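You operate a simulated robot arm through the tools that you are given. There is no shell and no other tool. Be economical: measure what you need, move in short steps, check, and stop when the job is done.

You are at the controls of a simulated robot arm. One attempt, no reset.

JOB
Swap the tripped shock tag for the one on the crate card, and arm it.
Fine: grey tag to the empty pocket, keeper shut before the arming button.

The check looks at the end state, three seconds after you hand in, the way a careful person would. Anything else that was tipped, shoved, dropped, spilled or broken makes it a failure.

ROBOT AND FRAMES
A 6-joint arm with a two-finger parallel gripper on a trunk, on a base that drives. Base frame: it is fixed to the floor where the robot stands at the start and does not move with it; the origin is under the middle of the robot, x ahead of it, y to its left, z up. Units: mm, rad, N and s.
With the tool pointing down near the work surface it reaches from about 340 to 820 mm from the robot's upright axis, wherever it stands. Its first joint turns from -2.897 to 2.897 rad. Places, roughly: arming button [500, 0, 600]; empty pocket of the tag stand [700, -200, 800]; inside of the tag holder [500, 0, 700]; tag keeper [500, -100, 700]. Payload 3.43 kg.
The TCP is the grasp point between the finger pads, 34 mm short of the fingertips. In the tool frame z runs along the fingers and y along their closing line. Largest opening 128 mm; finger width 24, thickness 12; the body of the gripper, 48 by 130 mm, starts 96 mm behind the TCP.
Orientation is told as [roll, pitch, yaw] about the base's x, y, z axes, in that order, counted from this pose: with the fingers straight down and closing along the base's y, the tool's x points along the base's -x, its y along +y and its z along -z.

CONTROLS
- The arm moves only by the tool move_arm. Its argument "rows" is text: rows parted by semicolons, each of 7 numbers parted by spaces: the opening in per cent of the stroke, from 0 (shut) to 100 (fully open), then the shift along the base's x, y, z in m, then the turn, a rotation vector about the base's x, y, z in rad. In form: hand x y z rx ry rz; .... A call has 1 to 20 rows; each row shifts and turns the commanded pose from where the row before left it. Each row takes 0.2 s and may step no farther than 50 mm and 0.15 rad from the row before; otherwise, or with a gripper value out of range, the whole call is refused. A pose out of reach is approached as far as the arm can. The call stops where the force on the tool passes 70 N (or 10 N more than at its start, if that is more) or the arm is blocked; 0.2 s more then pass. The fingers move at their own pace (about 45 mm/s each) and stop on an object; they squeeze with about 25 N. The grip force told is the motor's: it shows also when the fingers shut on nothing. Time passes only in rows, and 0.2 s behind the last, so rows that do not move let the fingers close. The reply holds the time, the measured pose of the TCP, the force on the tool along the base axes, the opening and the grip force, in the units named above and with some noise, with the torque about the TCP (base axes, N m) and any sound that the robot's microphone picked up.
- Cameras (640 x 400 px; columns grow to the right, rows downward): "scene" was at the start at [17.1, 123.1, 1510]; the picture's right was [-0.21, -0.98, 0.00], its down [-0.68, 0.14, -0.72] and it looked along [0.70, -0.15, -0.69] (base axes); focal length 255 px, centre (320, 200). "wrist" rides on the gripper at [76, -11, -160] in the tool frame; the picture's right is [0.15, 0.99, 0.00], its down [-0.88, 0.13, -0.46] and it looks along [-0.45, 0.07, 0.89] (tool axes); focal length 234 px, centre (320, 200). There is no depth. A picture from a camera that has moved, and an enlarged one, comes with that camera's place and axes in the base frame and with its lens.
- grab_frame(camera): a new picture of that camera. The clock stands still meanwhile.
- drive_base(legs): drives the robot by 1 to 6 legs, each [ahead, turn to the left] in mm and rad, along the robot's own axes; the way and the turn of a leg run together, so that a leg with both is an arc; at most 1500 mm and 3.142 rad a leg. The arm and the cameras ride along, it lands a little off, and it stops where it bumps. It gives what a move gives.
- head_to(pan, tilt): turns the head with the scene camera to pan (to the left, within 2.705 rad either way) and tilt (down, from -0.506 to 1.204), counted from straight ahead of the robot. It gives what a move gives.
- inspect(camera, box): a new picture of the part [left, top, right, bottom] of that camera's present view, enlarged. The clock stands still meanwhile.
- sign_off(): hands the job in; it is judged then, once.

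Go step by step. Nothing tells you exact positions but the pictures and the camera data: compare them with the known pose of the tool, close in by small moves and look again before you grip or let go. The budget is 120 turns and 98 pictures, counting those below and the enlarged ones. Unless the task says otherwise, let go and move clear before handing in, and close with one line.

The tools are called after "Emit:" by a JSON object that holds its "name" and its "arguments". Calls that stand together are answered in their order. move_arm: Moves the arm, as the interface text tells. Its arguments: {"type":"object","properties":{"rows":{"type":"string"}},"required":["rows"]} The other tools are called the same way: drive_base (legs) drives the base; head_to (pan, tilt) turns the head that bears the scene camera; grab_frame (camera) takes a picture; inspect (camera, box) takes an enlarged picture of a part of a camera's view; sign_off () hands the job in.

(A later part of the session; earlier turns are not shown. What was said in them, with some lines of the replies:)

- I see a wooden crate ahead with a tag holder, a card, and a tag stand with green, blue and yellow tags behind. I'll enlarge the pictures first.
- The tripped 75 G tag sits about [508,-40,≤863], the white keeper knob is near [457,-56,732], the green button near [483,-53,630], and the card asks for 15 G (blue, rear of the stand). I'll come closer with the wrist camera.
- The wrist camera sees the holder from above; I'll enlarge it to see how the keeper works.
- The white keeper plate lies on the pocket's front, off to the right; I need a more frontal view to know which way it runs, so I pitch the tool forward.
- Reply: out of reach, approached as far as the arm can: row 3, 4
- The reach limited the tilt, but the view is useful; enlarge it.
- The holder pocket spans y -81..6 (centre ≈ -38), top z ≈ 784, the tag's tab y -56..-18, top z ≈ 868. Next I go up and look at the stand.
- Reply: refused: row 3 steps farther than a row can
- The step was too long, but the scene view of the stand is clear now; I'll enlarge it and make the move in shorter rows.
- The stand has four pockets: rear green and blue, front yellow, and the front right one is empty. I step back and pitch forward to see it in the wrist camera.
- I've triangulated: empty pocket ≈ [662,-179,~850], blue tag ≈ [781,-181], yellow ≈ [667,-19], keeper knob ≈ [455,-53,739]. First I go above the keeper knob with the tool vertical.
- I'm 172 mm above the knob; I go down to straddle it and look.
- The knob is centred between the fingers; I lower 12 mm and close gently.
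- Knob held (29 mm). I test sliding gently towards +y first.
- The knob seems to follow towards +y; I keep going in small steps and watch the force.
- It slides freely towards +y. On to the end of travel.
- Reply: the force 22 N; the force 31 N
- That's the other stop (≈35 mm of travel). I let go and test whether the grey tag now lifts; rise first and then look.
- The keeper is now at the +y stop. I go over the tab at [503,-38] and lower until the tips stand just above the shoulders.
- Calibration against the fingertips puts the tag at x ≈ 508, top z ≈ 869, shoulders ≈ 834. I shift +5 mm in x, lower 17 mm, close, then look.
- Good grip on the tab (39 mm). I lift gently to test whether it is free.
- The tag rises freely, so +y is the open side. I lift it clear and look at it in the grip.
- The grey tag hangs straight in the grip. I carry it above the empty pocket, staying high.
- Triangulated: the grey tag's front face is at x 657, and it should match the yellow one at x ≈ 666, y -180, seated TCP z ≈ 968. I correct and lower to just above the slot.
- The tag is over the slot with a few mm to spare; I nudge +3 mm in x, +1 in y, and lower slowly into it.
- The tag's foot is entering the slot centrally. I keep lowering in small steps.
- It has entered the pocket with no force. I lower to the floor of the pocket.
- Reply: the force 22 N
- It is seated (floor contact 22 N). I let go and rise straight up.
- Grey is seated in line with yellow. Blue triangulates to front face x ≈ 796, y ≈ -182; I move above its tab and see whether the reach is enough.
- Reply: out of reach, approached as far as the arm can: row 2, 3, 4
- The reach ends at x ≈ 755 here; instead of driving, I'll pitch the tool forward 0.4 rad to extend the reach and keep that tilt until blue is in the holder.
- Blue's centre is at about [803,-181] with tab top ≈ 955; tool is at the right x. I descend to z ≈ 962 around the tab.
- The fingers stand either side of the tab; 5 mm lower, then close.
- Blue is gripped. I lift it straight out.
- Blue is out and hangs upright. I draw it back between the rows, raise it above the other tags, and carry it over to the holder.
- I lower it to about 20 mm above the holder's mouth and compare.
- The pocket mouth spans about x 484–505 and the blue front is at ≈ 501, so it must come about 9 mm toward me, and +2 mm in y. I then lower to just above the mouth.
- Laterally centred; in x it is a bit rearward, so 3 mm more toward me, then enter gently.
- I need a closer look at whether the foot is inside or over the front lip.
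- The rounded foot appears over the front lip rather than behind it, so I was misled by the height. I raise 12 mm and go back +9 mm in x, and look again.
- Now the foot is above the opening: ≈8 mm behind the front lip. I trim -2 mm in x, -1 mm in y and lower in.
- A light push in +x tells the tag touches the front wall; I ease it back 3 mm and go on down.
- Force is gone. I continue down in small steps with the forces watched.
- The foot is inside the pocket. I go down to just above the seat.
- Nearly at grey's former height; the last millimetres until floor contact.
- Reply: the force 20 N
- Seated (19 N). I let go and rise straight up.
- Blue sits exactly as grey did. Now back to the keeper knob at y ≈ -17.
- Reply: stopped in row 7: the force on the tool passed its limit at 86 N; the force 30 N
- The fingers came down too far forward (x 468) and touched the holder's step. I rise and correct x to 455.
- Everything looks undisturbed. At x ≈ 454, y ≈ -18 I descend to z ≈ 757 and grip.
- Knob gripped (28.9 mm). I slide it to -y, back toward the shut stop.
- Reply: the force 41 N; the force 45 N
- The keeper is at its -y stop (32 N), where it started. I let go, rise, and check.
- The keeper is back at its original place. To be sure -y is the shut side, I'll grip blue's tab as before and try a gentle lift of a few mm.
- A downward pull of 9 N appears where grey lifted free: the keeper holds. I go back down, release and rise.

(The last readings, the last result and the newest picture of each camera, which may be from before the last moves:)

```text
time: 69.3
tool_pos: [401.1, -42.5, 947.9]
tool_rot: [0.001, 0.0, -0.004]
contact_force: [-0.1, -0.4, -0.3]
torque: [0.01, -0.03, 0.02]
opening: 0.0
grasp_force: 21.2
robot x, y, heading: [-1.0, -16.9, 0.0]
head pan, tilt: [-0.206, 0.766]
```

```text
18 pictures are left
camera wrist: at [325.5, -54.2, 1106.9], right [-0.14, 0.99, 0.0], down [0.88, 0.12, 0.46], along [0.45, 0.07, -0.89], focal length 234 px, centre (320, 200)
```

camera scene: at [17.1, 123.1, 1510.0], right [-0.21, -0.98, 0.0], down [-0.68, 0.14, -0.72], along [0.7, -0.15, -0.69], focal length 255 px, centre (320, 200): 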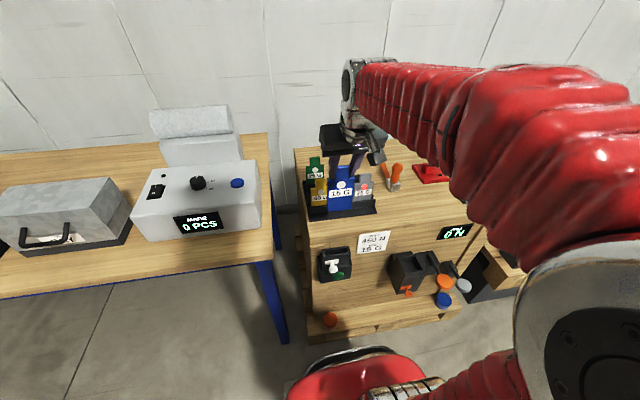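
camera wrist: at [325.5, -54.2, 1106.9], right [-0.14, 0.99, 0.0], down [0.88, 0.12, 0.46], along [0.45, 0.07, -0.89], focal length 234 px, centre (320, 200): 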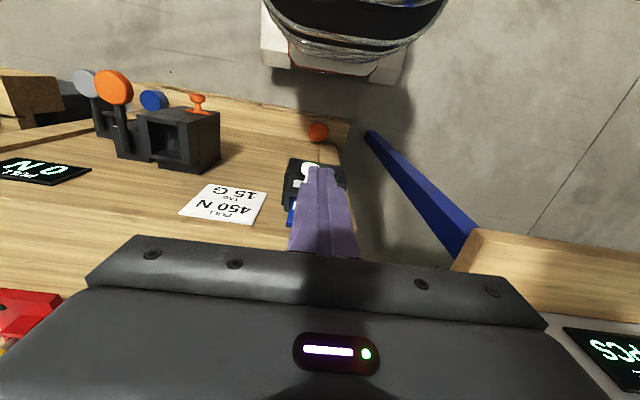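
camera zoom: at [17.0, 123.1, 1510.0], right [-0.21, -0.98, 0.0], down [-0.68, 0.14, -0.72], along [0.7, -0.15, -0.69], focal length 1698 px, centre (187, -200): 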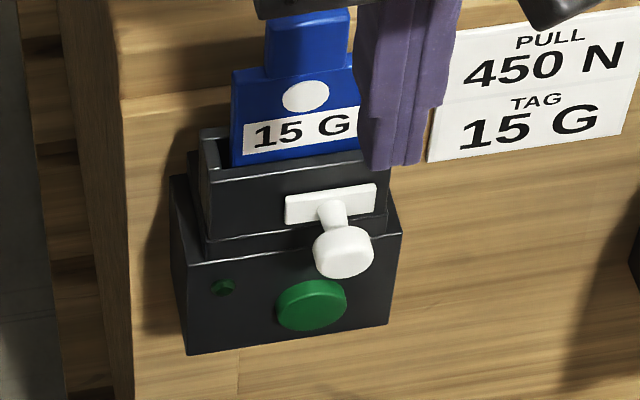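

Blue is held and the keeper shut. The button (≈[480,-46,640], under the knob) must be pressed from the front with a strongly pitched tool, which needs the robot ~200 mm further back; I check behind the robot first.

Emit:
{"name": "head_to", "arguments": {"pan": 2.7, "tilt": 0.7}}

Emit:
{"name": "grab_frame", "arguments": {"camera": "scene"}}

```text
time: 71.9
tool_pos: [400.3, -44.2, 947.9]
tool_rot: [0.003, -0.002, -0.005]
contact_force: [-0.1, -0.4, -0.3]
torque: [0.03, -0.01, -0.01]
opening: 0.2
grasp_force: 24.9
robot x, y, heading: [-1.3, -21.8, 0.0]
head pan, tilt: [2.7, 0.7]
```

```text
17 pictures are left
camera scene: at [-140.2, 176.3, 1515.6], right [0.43, 0.9, 0.0], down [0.58, -0.28, -0.77], along [-0.69, 0.33, -0.64], focal length 255 px, centre (320, 200)
```

scene: 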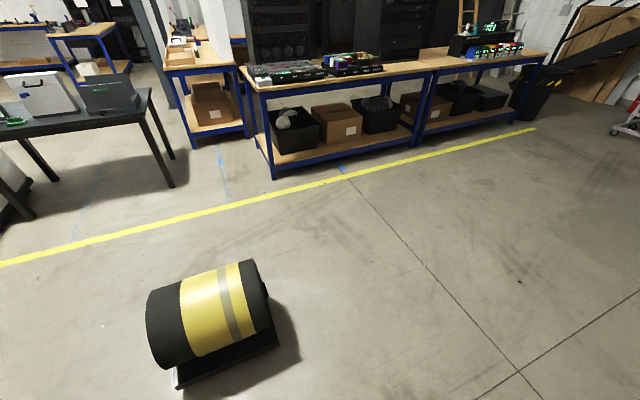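

A yellow-black drum stands behind, its near edge at x ≈ -680; backing by 150 mm is safe. I drive back and turn the head forward again.

Emit:
{"name": "drive_base", "arguments": {"legs": [[-150, 0]]}}

Emit:
{"name": "head_to", "arguments": {"pan": -0.2, "tilt": 0.77}}

Emit:
{"name": "grab_frame", "arguments": {"camera": "scene"}}

```text
time: 73.5
tool_pos: [251.1, -43.8, 947.6]
tool_rot: [0.002, -0.001, -0.005]
contact_force: [0.6, 0.0, -0.2]
torque: [-0.02, 0.0, -0.02]
opening: 0.0
grasp_force: 24.9
robot x, y, heading: [-148.3, -17.2, 0.0]
head pan, tilt: [2.7, 0.7]
```

```text
time: 76.0
tool_pos: [251.4, -41.8, 948.3]
tool_rot: [0.002, -0.001, -0.004]
contact_force: [0.7, 0.3, 0.4]
torque: [0.02, -0.03, 0.04]
opening: 0.1
grasp_force: 24.8
robot x, y, heading: [-146.9, -15.3, 0.0]
head pan, tilt: [-0.201, 0.77]
```

```text
16 pictures are left
camera scene: at [-132.1, 123.6, 1509.7], right [-0.2, -0.98, 0.0], down [-0.68, 0.14, -0.72], along [0.7, -0.14, -0.7], focal length 255 px, centre (320, 200)
```

scene: 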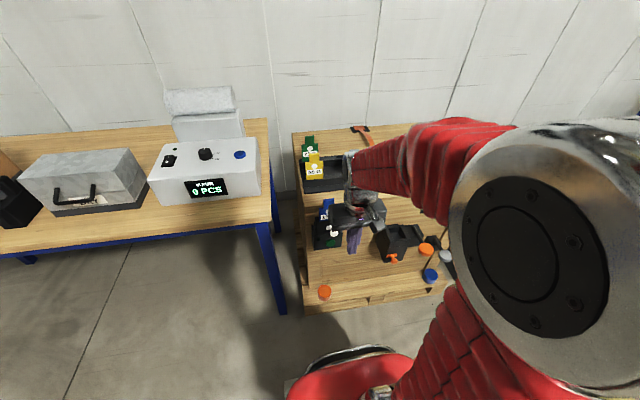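

Backed to x ≈ -148. I pitch the tool to -0.9 rad and bring the shut fingers in front of the button at a distance, then look.

Emit:
{"name": "move_arm", "arguments": {"rows": "0 0.015 -0.001 -0.03 0 -0.15 0; 0 0.015 -0.001 -0.03 0 -0.15 0; 0 0.015 -0.001 -0.03 0 -0.15 0; 0 0.015 0 -0.03 0 -0.15 0; 0 0.015 0 -0.03 0 -0.15 0; 0 0.015 0 -0.03 0 -0.15 0; 0 0 0 -0.03 0 0 0; 0 0 0 0 0 0 0"}}

Emit:
{"name": "grab_frame", "arguments": {"camera": "wrist"}}

Emit:
{"name": "inspect", "arguments": {"camera": "scene", "box": [290, 190, 386, 270]}}

```text
time: 77.8
tool_pos: [296.1, -33.4, 816.6]
tool_rot: [0.061, -0.479, -0.001]
contact_force: [-0.1, 0.6, -0.1]
torque: [-0.01, 0.0, 0.0]
opening: 0.1
grasp_force: 24.6
out of reach, approached as far as the arm can: row 4, 5, 6
robot x, y, heading: [-149.8, -17.6, -0.001]
head pan, tilt: [-0.201, 0.77]
```

```text
15 pictures are left
camera wrist: at [155.7, -53.9, 922.8], right [-0.15, 0.99, -0.02], down [0.57, 0.1, 0.82], along [0.81, 0.12, -0.58], focal length 234 px, centre (320, 200)
```

wrist: 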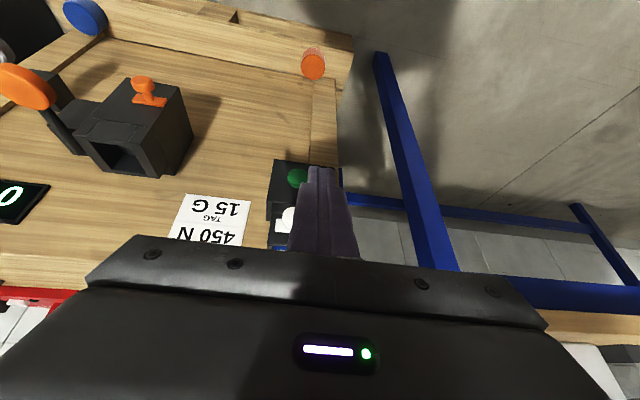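

```text
5.00 times, centred on (338, 230) of scene
camera zoom: at [-132.1, 123.6, 1509.7], right [-0.2, -0.98, 0.0], down [-0.68, 0.14, -0.72], along [0.7, -0.14, -0.7], focal length 1274 px, centre (230, 50)
```

zoom: 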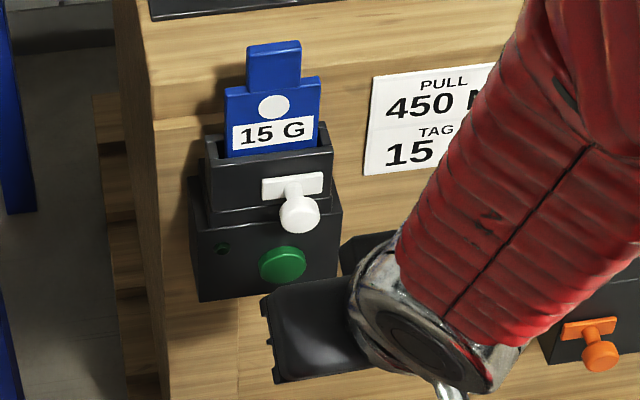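

The button's front is well triangulated now: ≈ [469,-45,654]. I move forward first, then complete the pitch to -0.85 and take out the small roll.

Emit:
{"name": "move_arm", "arguments": {"rows": "0 0.03 -0.004 -0.01 -0.061 0 0; 0 0.03 -0.004 -0.015 0 0 0; 0 0.02 -0.004 -0.02 0 -0.07 0; 0 0 0 -0.03 0 -0.1 0; 0 0 0 -0.03 0 -0.1 0; 0 0 0 -0.02 0 -0.1 0; 0 0 0 0 0 0 0; 0 0 0 0 0 0 0"}}

Emit:
{"name": "grab_frame", "arguments": {"camera": "wrist"}}

Emit:
{"name": "inspect", "arguments": {"camera": "scene", "box": [290, 190, 386, 270]}}

```text
time: 79.6
tool_pos: [408.4, -61.7, 728.8]
tool_rot: [0.107, -0.82, -0.058]
contact_force: [-0.5, -0.2, 0.6]
torque: [0.02, 0.0, -0.01]
opening: 0.0
grasp_force: 24.7
out of reach, approached as far as the arm can: row 3, 4, 5, 6
robot x, y, heading: [-151.5, -18.6, 0.006]
head pan, tilt: [-0.201, 0.77]
```

```text
13 pictures are left
camera wrist: at [240.5, -80.6, 781.4], right [-0.12, 0.99, -0.03], down [0.26, 0.06, 0.96], along [0.96, 0.11, -0.27], focal length 234 px, centre (320, 200)
```

wrist: 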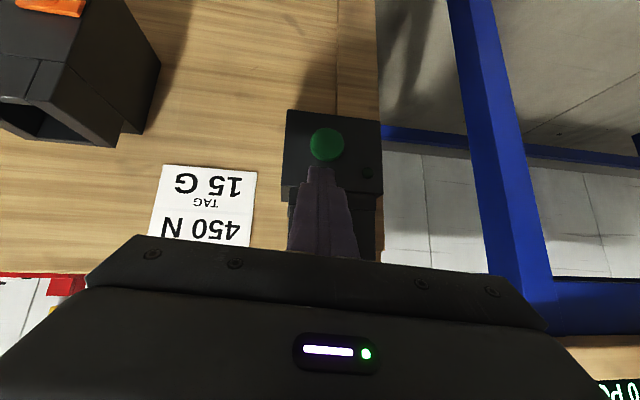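

```text
5.00 times, centred on (338, 230) of scene
camera zoom: at [-131.9, 123.6, 1509.7], right [-0.2, -0.98, 0.0], down [-0.68, 0.14, -0.72], along [0.7, -0.14, -0.7], focal length 1274 px, centre (230, 50)
```

zoom: 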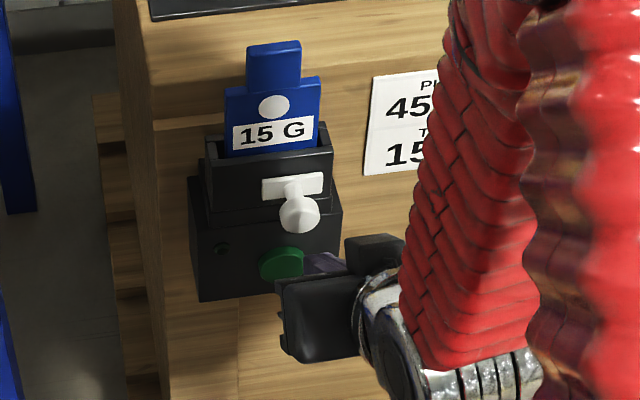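

I'm near, but a bit high and skewed. I lower away from the knob, shift +y, and straighten.

Emit:
{"name": "move_arm", "arguments": {"rows": "0 -0.003 0 -0.02 0 0 0; 0 0 0.008 -0.02 -0.03 0 0.02; 0 0 0.008 -0.02 -0.03 0 0.02; 0 0 0 0 -0.04 0 0.02; 0 0 0 0 0 0 0; 0 0 0 0 0 0 0"}}

Emit:
{"name": "grab_frame", "arguments": {"camera": "wrist"}}

```text
time: 81.0
tool_pos: [441.1, -44.2, 697.4]
tool_rot: [0.098, -0.802, -0.007]
contact_force: [-0.5, -1.5, 0.1]
torque: [-0.03, 0.0, 0.02]
opening: 0.0
grasp_force: 25.2
out of reach, approached as far as the arm can: row 1, 2, 3, 4
robot x, y, heading: [-151.2, -17.5, 0.001]
head pan, tilt: [-0.201, 0.77]
```

```text
11 pictures are left
camera wrist: at [275.2, -70.0, 752.7], right [-0.16, 0.99, -0.04], down [0.28, 0.08, 0.96], along [0.95, 0.15, -0.29], focal length 234 px, centre (320, 200)
```

wrist: 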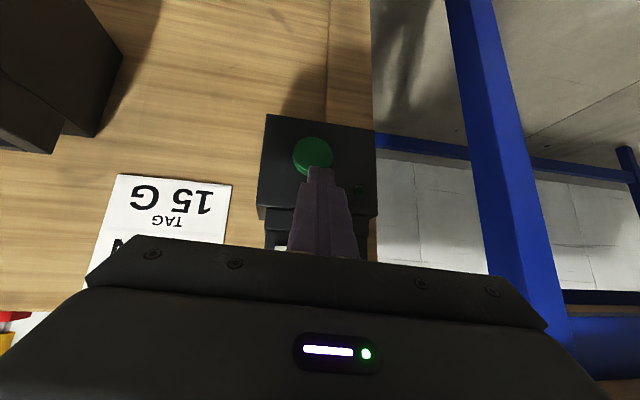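

The arm is at its inner limit and gets pushed outward. I back the base 80 mm more, which also withdraws the fingers straight from the holder.

Emit:
{"name": "drive_base", "arguments": {"legs": [[-80, 0]]}}

Emit:
{"name": "move_arm", "arguments": {"rows": "0 0 0 -0.01 -0.049 0 0; 0 0.015 0 -0.01 -0.049 0 0; 0 0.02 0 -0.01 0 -0.05 0; 0 0 0 0 0 0 0; 0 0 0 0 0 0 0"}}

Emit:
{"name": "grab_frame", "arguments": {"camera": "wrist"}}

```text
time: 82.2
tool_pos: [362.5, -43.6, 697.3]
tool_rot: [0.097, -0.803, -0.005]
contact_force: [-0.7, 0.2, 0.3]
torque: [-0.04, 0.0, -0.04]
opening: 0.1
grasp_force: 25.5
robot x, y, heading: [-229.6, -15.5, 0.004]
head pan, tilt: [-0.201, 0.77]
```

```text
time: 83.4
tool_pos: [404.7, -48.1, 696.3]
tool_rot: [0.077, -0.833, 0.013]
contact_force: [0.6, -0.1, -0.8]
torque: [-0.04, -0.03, -0.01]
opening: 0.0
grasp_force: 24.7
out of reach, approached as far as the arm can: row 1, 2
robot x, y, heading: [-228.1, -20.5, -0.001]
head pan, tilt: [-0.201, 0.77]
```

```text
10 pictures are left
camera wrist: at [237.4, -74.3, 746.6], right [-0.17, 0.98, -0.06], down [0.25, 0.1, 0.96], along [0.95, 0.15, -0.26], focal length 234 px, centre (320, 200)
```

wrist: 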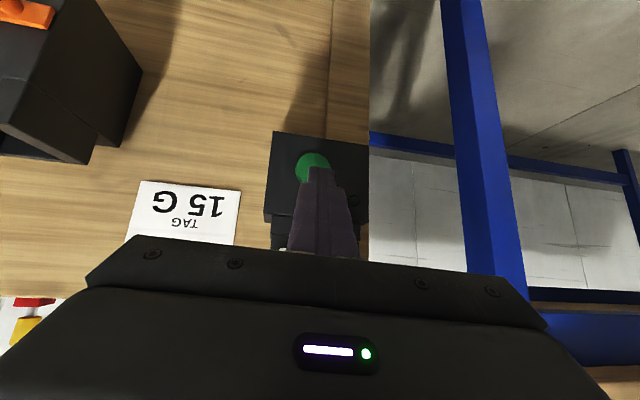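

Now there is room. I lower to z ≈ 668 in small steps and remove the roll.

Emit:
{"name": "move_arm", "arguments": {"rows": "0 0 0 -0.01 0 0 0; 0 0 0 -0.01 -0.03 0 0; 0 0 0.001 -0.01 -0.03 0 0; 0 0 0 0 0 0 0; 0 0 0 0 0 0 0"}}

Emit:
{"name": "grab_frame", "arguments": {"camera": "wrist"}}

Emit:
{"name": "inspect", "arguments": {"camera": "scene", "box": [290, 180, 386, 260]}}

```text
time: 84.6
tool_pos: [415.2, -50.1, 684.1]
tool_rot: [0.071, -0.824, 0.018]
contact_force: [0.0, 0.3, -0.2]
torque: [0.04, -0.01, 0.02]
opening: 0.1
grasp_force: 24.5
out of reach, approached as far as the arm can: row 1, 2, 3
robot x, y, heading: [-227.0, -21.3, 0.0]
head pan, tilt: [-0.201, 0.77]
```

```text
9 pictures are left
camera wrist: at [249.0, -75.3, 735.1], right [-0.17, 0.98, -0.06], down [0.26, 0.1, 0.96], along [0.95, 0.15, -0.27], focal length 234 px, centre (320, 200)
```

wrist: 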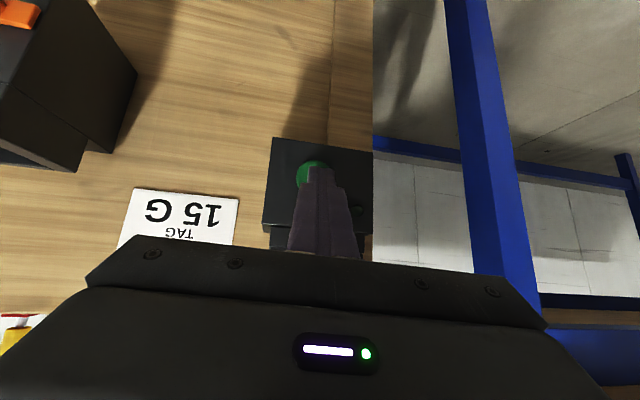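

```text
5.00 times, centred on (338, 220) of scene
camera zoom: at [-209.9, 123.6, 1509.7], right [-0.2, -0.98, 0.0], down [-0.68, 0.14, -0.72], along [0.7, -0.14, -0.7], focal length 1274 px, centre (230, 100)
```

zoom: 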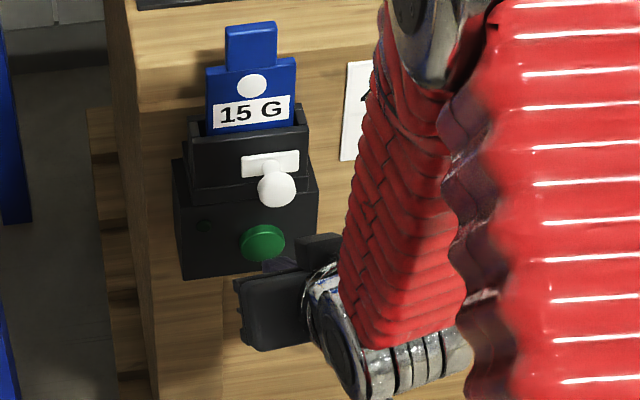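

I'm in line in y (button ≈ [469,-49,651] by this view). A diagonal step forward and down brings the tip to about 6 mm from the button.

Emit:
{"name": "move_arm", "arguments": {"rows": "0 0.008 0 -0.008 0 0 0; 0 0.006 0 -0.008 0 0 0; 0 0 0 0 0 0 0"}}

Emit:
{"name": "inspect", "arguments": {"camera": "wrist", "box": [256, 120, 384, 240]}}

```text
time: 85.4
tool_pos: [430.5, -49.9, 667.9]
tool_rot: [0.071, -0.823, 0.02]
contact_force: [0.0, 0.0, 0.1]
torque: [0.05, -0.01, -0.01]
opening: 0.0
grasp_force: 25.0
robot x, y, heading: [-225.2, -22.3, -0.002]
head pan, tilt: [-0.201, 0.77]
```

```text
3.33 times, centred on (320, 180) of wrist
camera zoom: at [263.2, -75.6, 719.8], right [-0.17, 0.98, -0.06], down [0.26, 0.1, 0.96], along [0.95, 0.15, -0.27], focal length 781 px, centre (320, 267)
```

zoom: 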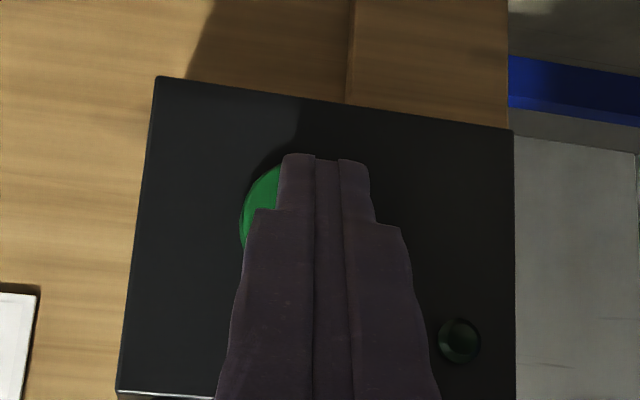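

The tip covers the button's middle. I press forward slowly in 2 mm steps.

Emit:
{"name": "move_arm", "arguments": {"rows": "0 0.002 0 0 0 0 0; 0 0.002 0 0 0 0 0; 0 0.002 0 0 0 0 0; 0 0.002 0 0 0 0 0; 0 0 0 0 0 0 0"}}

```text
time: 86.6
tool_pos: [438.2, -48.1, 666.9]
tool_rot: [0.07, -0.822, 0.02]
contact_force: [-0.5, 0.0, -1.4]
torque: [0.0, -0.01, 0.02]
opening: 0.2
grasp_force: 24.7
robot x, y, heading: [-227.9, -20.3, -0.0]
head pan, tilt: [-0.201, 0.77]
```

Emit:
{"name": "move_arm", "arguments": {"rows": "0 0.002 0 0 0 0 0; 0 0.002 0 0 0 0 0; 0 0.002 0 0 0 0 0; 0 0 0 0 0 0 0"}}

```text
time: 87.6
tool_pos: [444.0, -47.1, 666.5]
tool_rot: [0.07, -0.823, 0.018]
contact_force: [-0.1, -0.9, -0.4]
torque: [-0.02, 0.0, 0.0]
opening: 0.2
grasp_force: 25.4
robot x, y, heading: [-229.2, -18.9, -0.004]
head pan, tilt: [-0.201, 0.77]
```

Emit:
{"name": "move_arm", "arguments": {"rows": "0 0.002 0 0 0 0 0; 0 0.002 0 0 0 0 0; 0 0.002 0 0 0 0 0; 0 0 0 0 0 0 0"}}

Emit:
{"name": "inspect", "arguments": {"camera": "wrist", "box": [256, 120, 384, 240]}}

```text
time: 88.6
tool_pos: [450.2, -48.1, 665.7]
tool_rot: [0.069, -0.821, 0.016]
contact_force: [-3.8, -1.0, -0.2]
torque: [-0.03, 0.09, -0.07]
opening: 0.0
grasp_force: 25.2
robot x, y, heading: [-225.3, -17.8, -0.002]
head pan, tilt: [-0.201, 0.77]
heard: click
```

```text
3.33 times, centred on (320, 180) of wrist
camera zoom: at [282.7, -74.1, 717.9], right [-0.17, 0.98, -0.06], down [0.26, 0.1, 0.96], along [0.95, 0.15, -0.27], focal length 781 px, centre (320, 267)
```

zoom: 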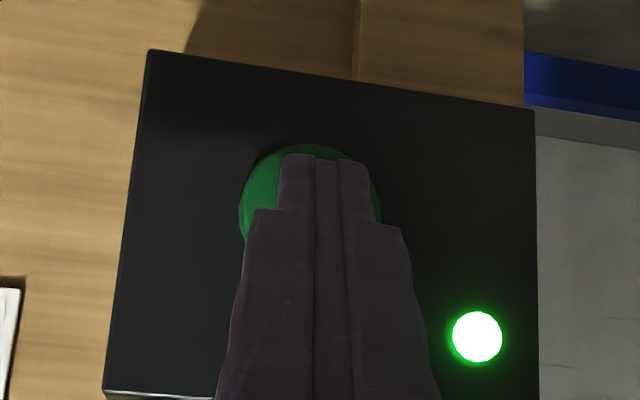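

Click, and the green lamp is lit. I retreat along the way I came and check everything.

Emit:
{"name": "move_arm", "arguments": {"rows": "0 -0.008 0 0 0 0 0; 0 -0.01 0 0 0 0 0; 0 -0.012 0 0.012 0 0 0; 0 -0.012 0 0.012 0 0 0; 0 -0.02 0 0.012 0 0.05 0; 0 -0.03 0 0.01 0 0.1 0; 0 -0.03 0 0.02 0 0.1 0; 0 -0.02 0 0.03 0 0.1 0; 0 0 0 0 0 0 0"}}

Emit:
{"name": "inspect", "arguments": {"camera": "scene", "box": [290, 140, 400, 250]}}

Emit:
{"name": "grab_frame", "arguments": {"camera": "scene"}}

```text
time: 90.6
tool_pos: [306.6, -48.7, 762.4]
tool_rot: [0.074, -0.475, 0.015]
contact_force: [-0.6, 0.7, 0.1]
torque: [0.02, 0.0, 0.03]
opening: 0.0
grasp_force: 24.9
robot x, y, heading: [-227.1, -16.5, 0.001]
head pan, tilt: [-0.201, 0.77]
```

```text
3.64 times, centred on (345, 195) of scene
camera zoom: at [-210.1, 123.6, 1509.7], right [-0.2, -0.98, 0.0], down [-0.68, 0.14, -0.72], along [0.7, -0.14, -0.7], focal length 926 px, centre (229, 218)
```

zoom: 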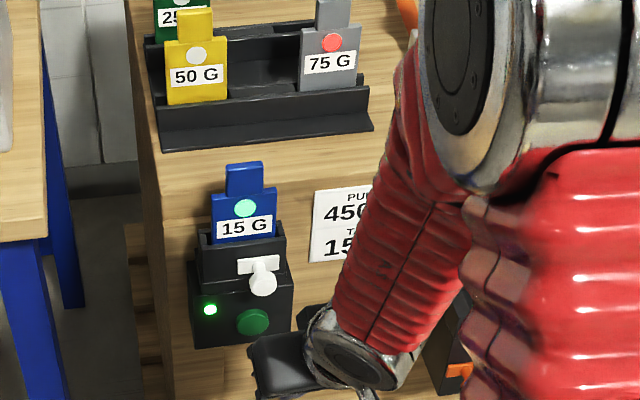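

```text
4 pictures are left
camera scene: at [-210.1, 123.6, 1509.7], right [-0.2, -0.98, 0.0], down [-0.68, 0.14, -0.72], along [0.7, -0.14, -0.7], focal length 255 px, centre (320, 200)
```

scene: 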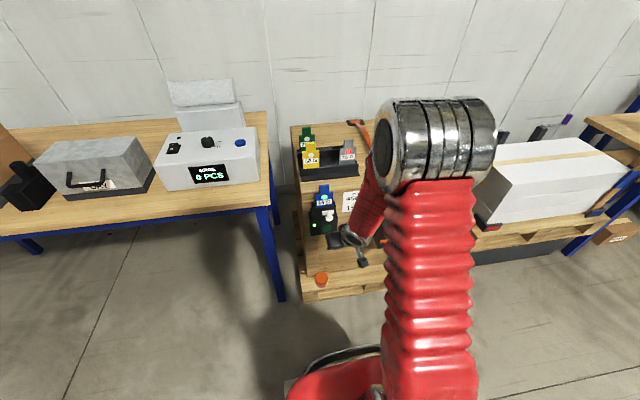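

The 15 G tag's dot has turned green and the lamp is on. The keeper is shut, grey sits in the formerly empty pocket, and the arm is clear, so I hand in.

Emit:
{"name": "sign_off", "arguments": {}}

```text
The job is handed in.
```

The tripped grey 75 G tag is in the stand's empty pocket. The 15 G tag is in the holder with its keeper shut, and it is armed: the button clicked and the lamp and tag dot are green.
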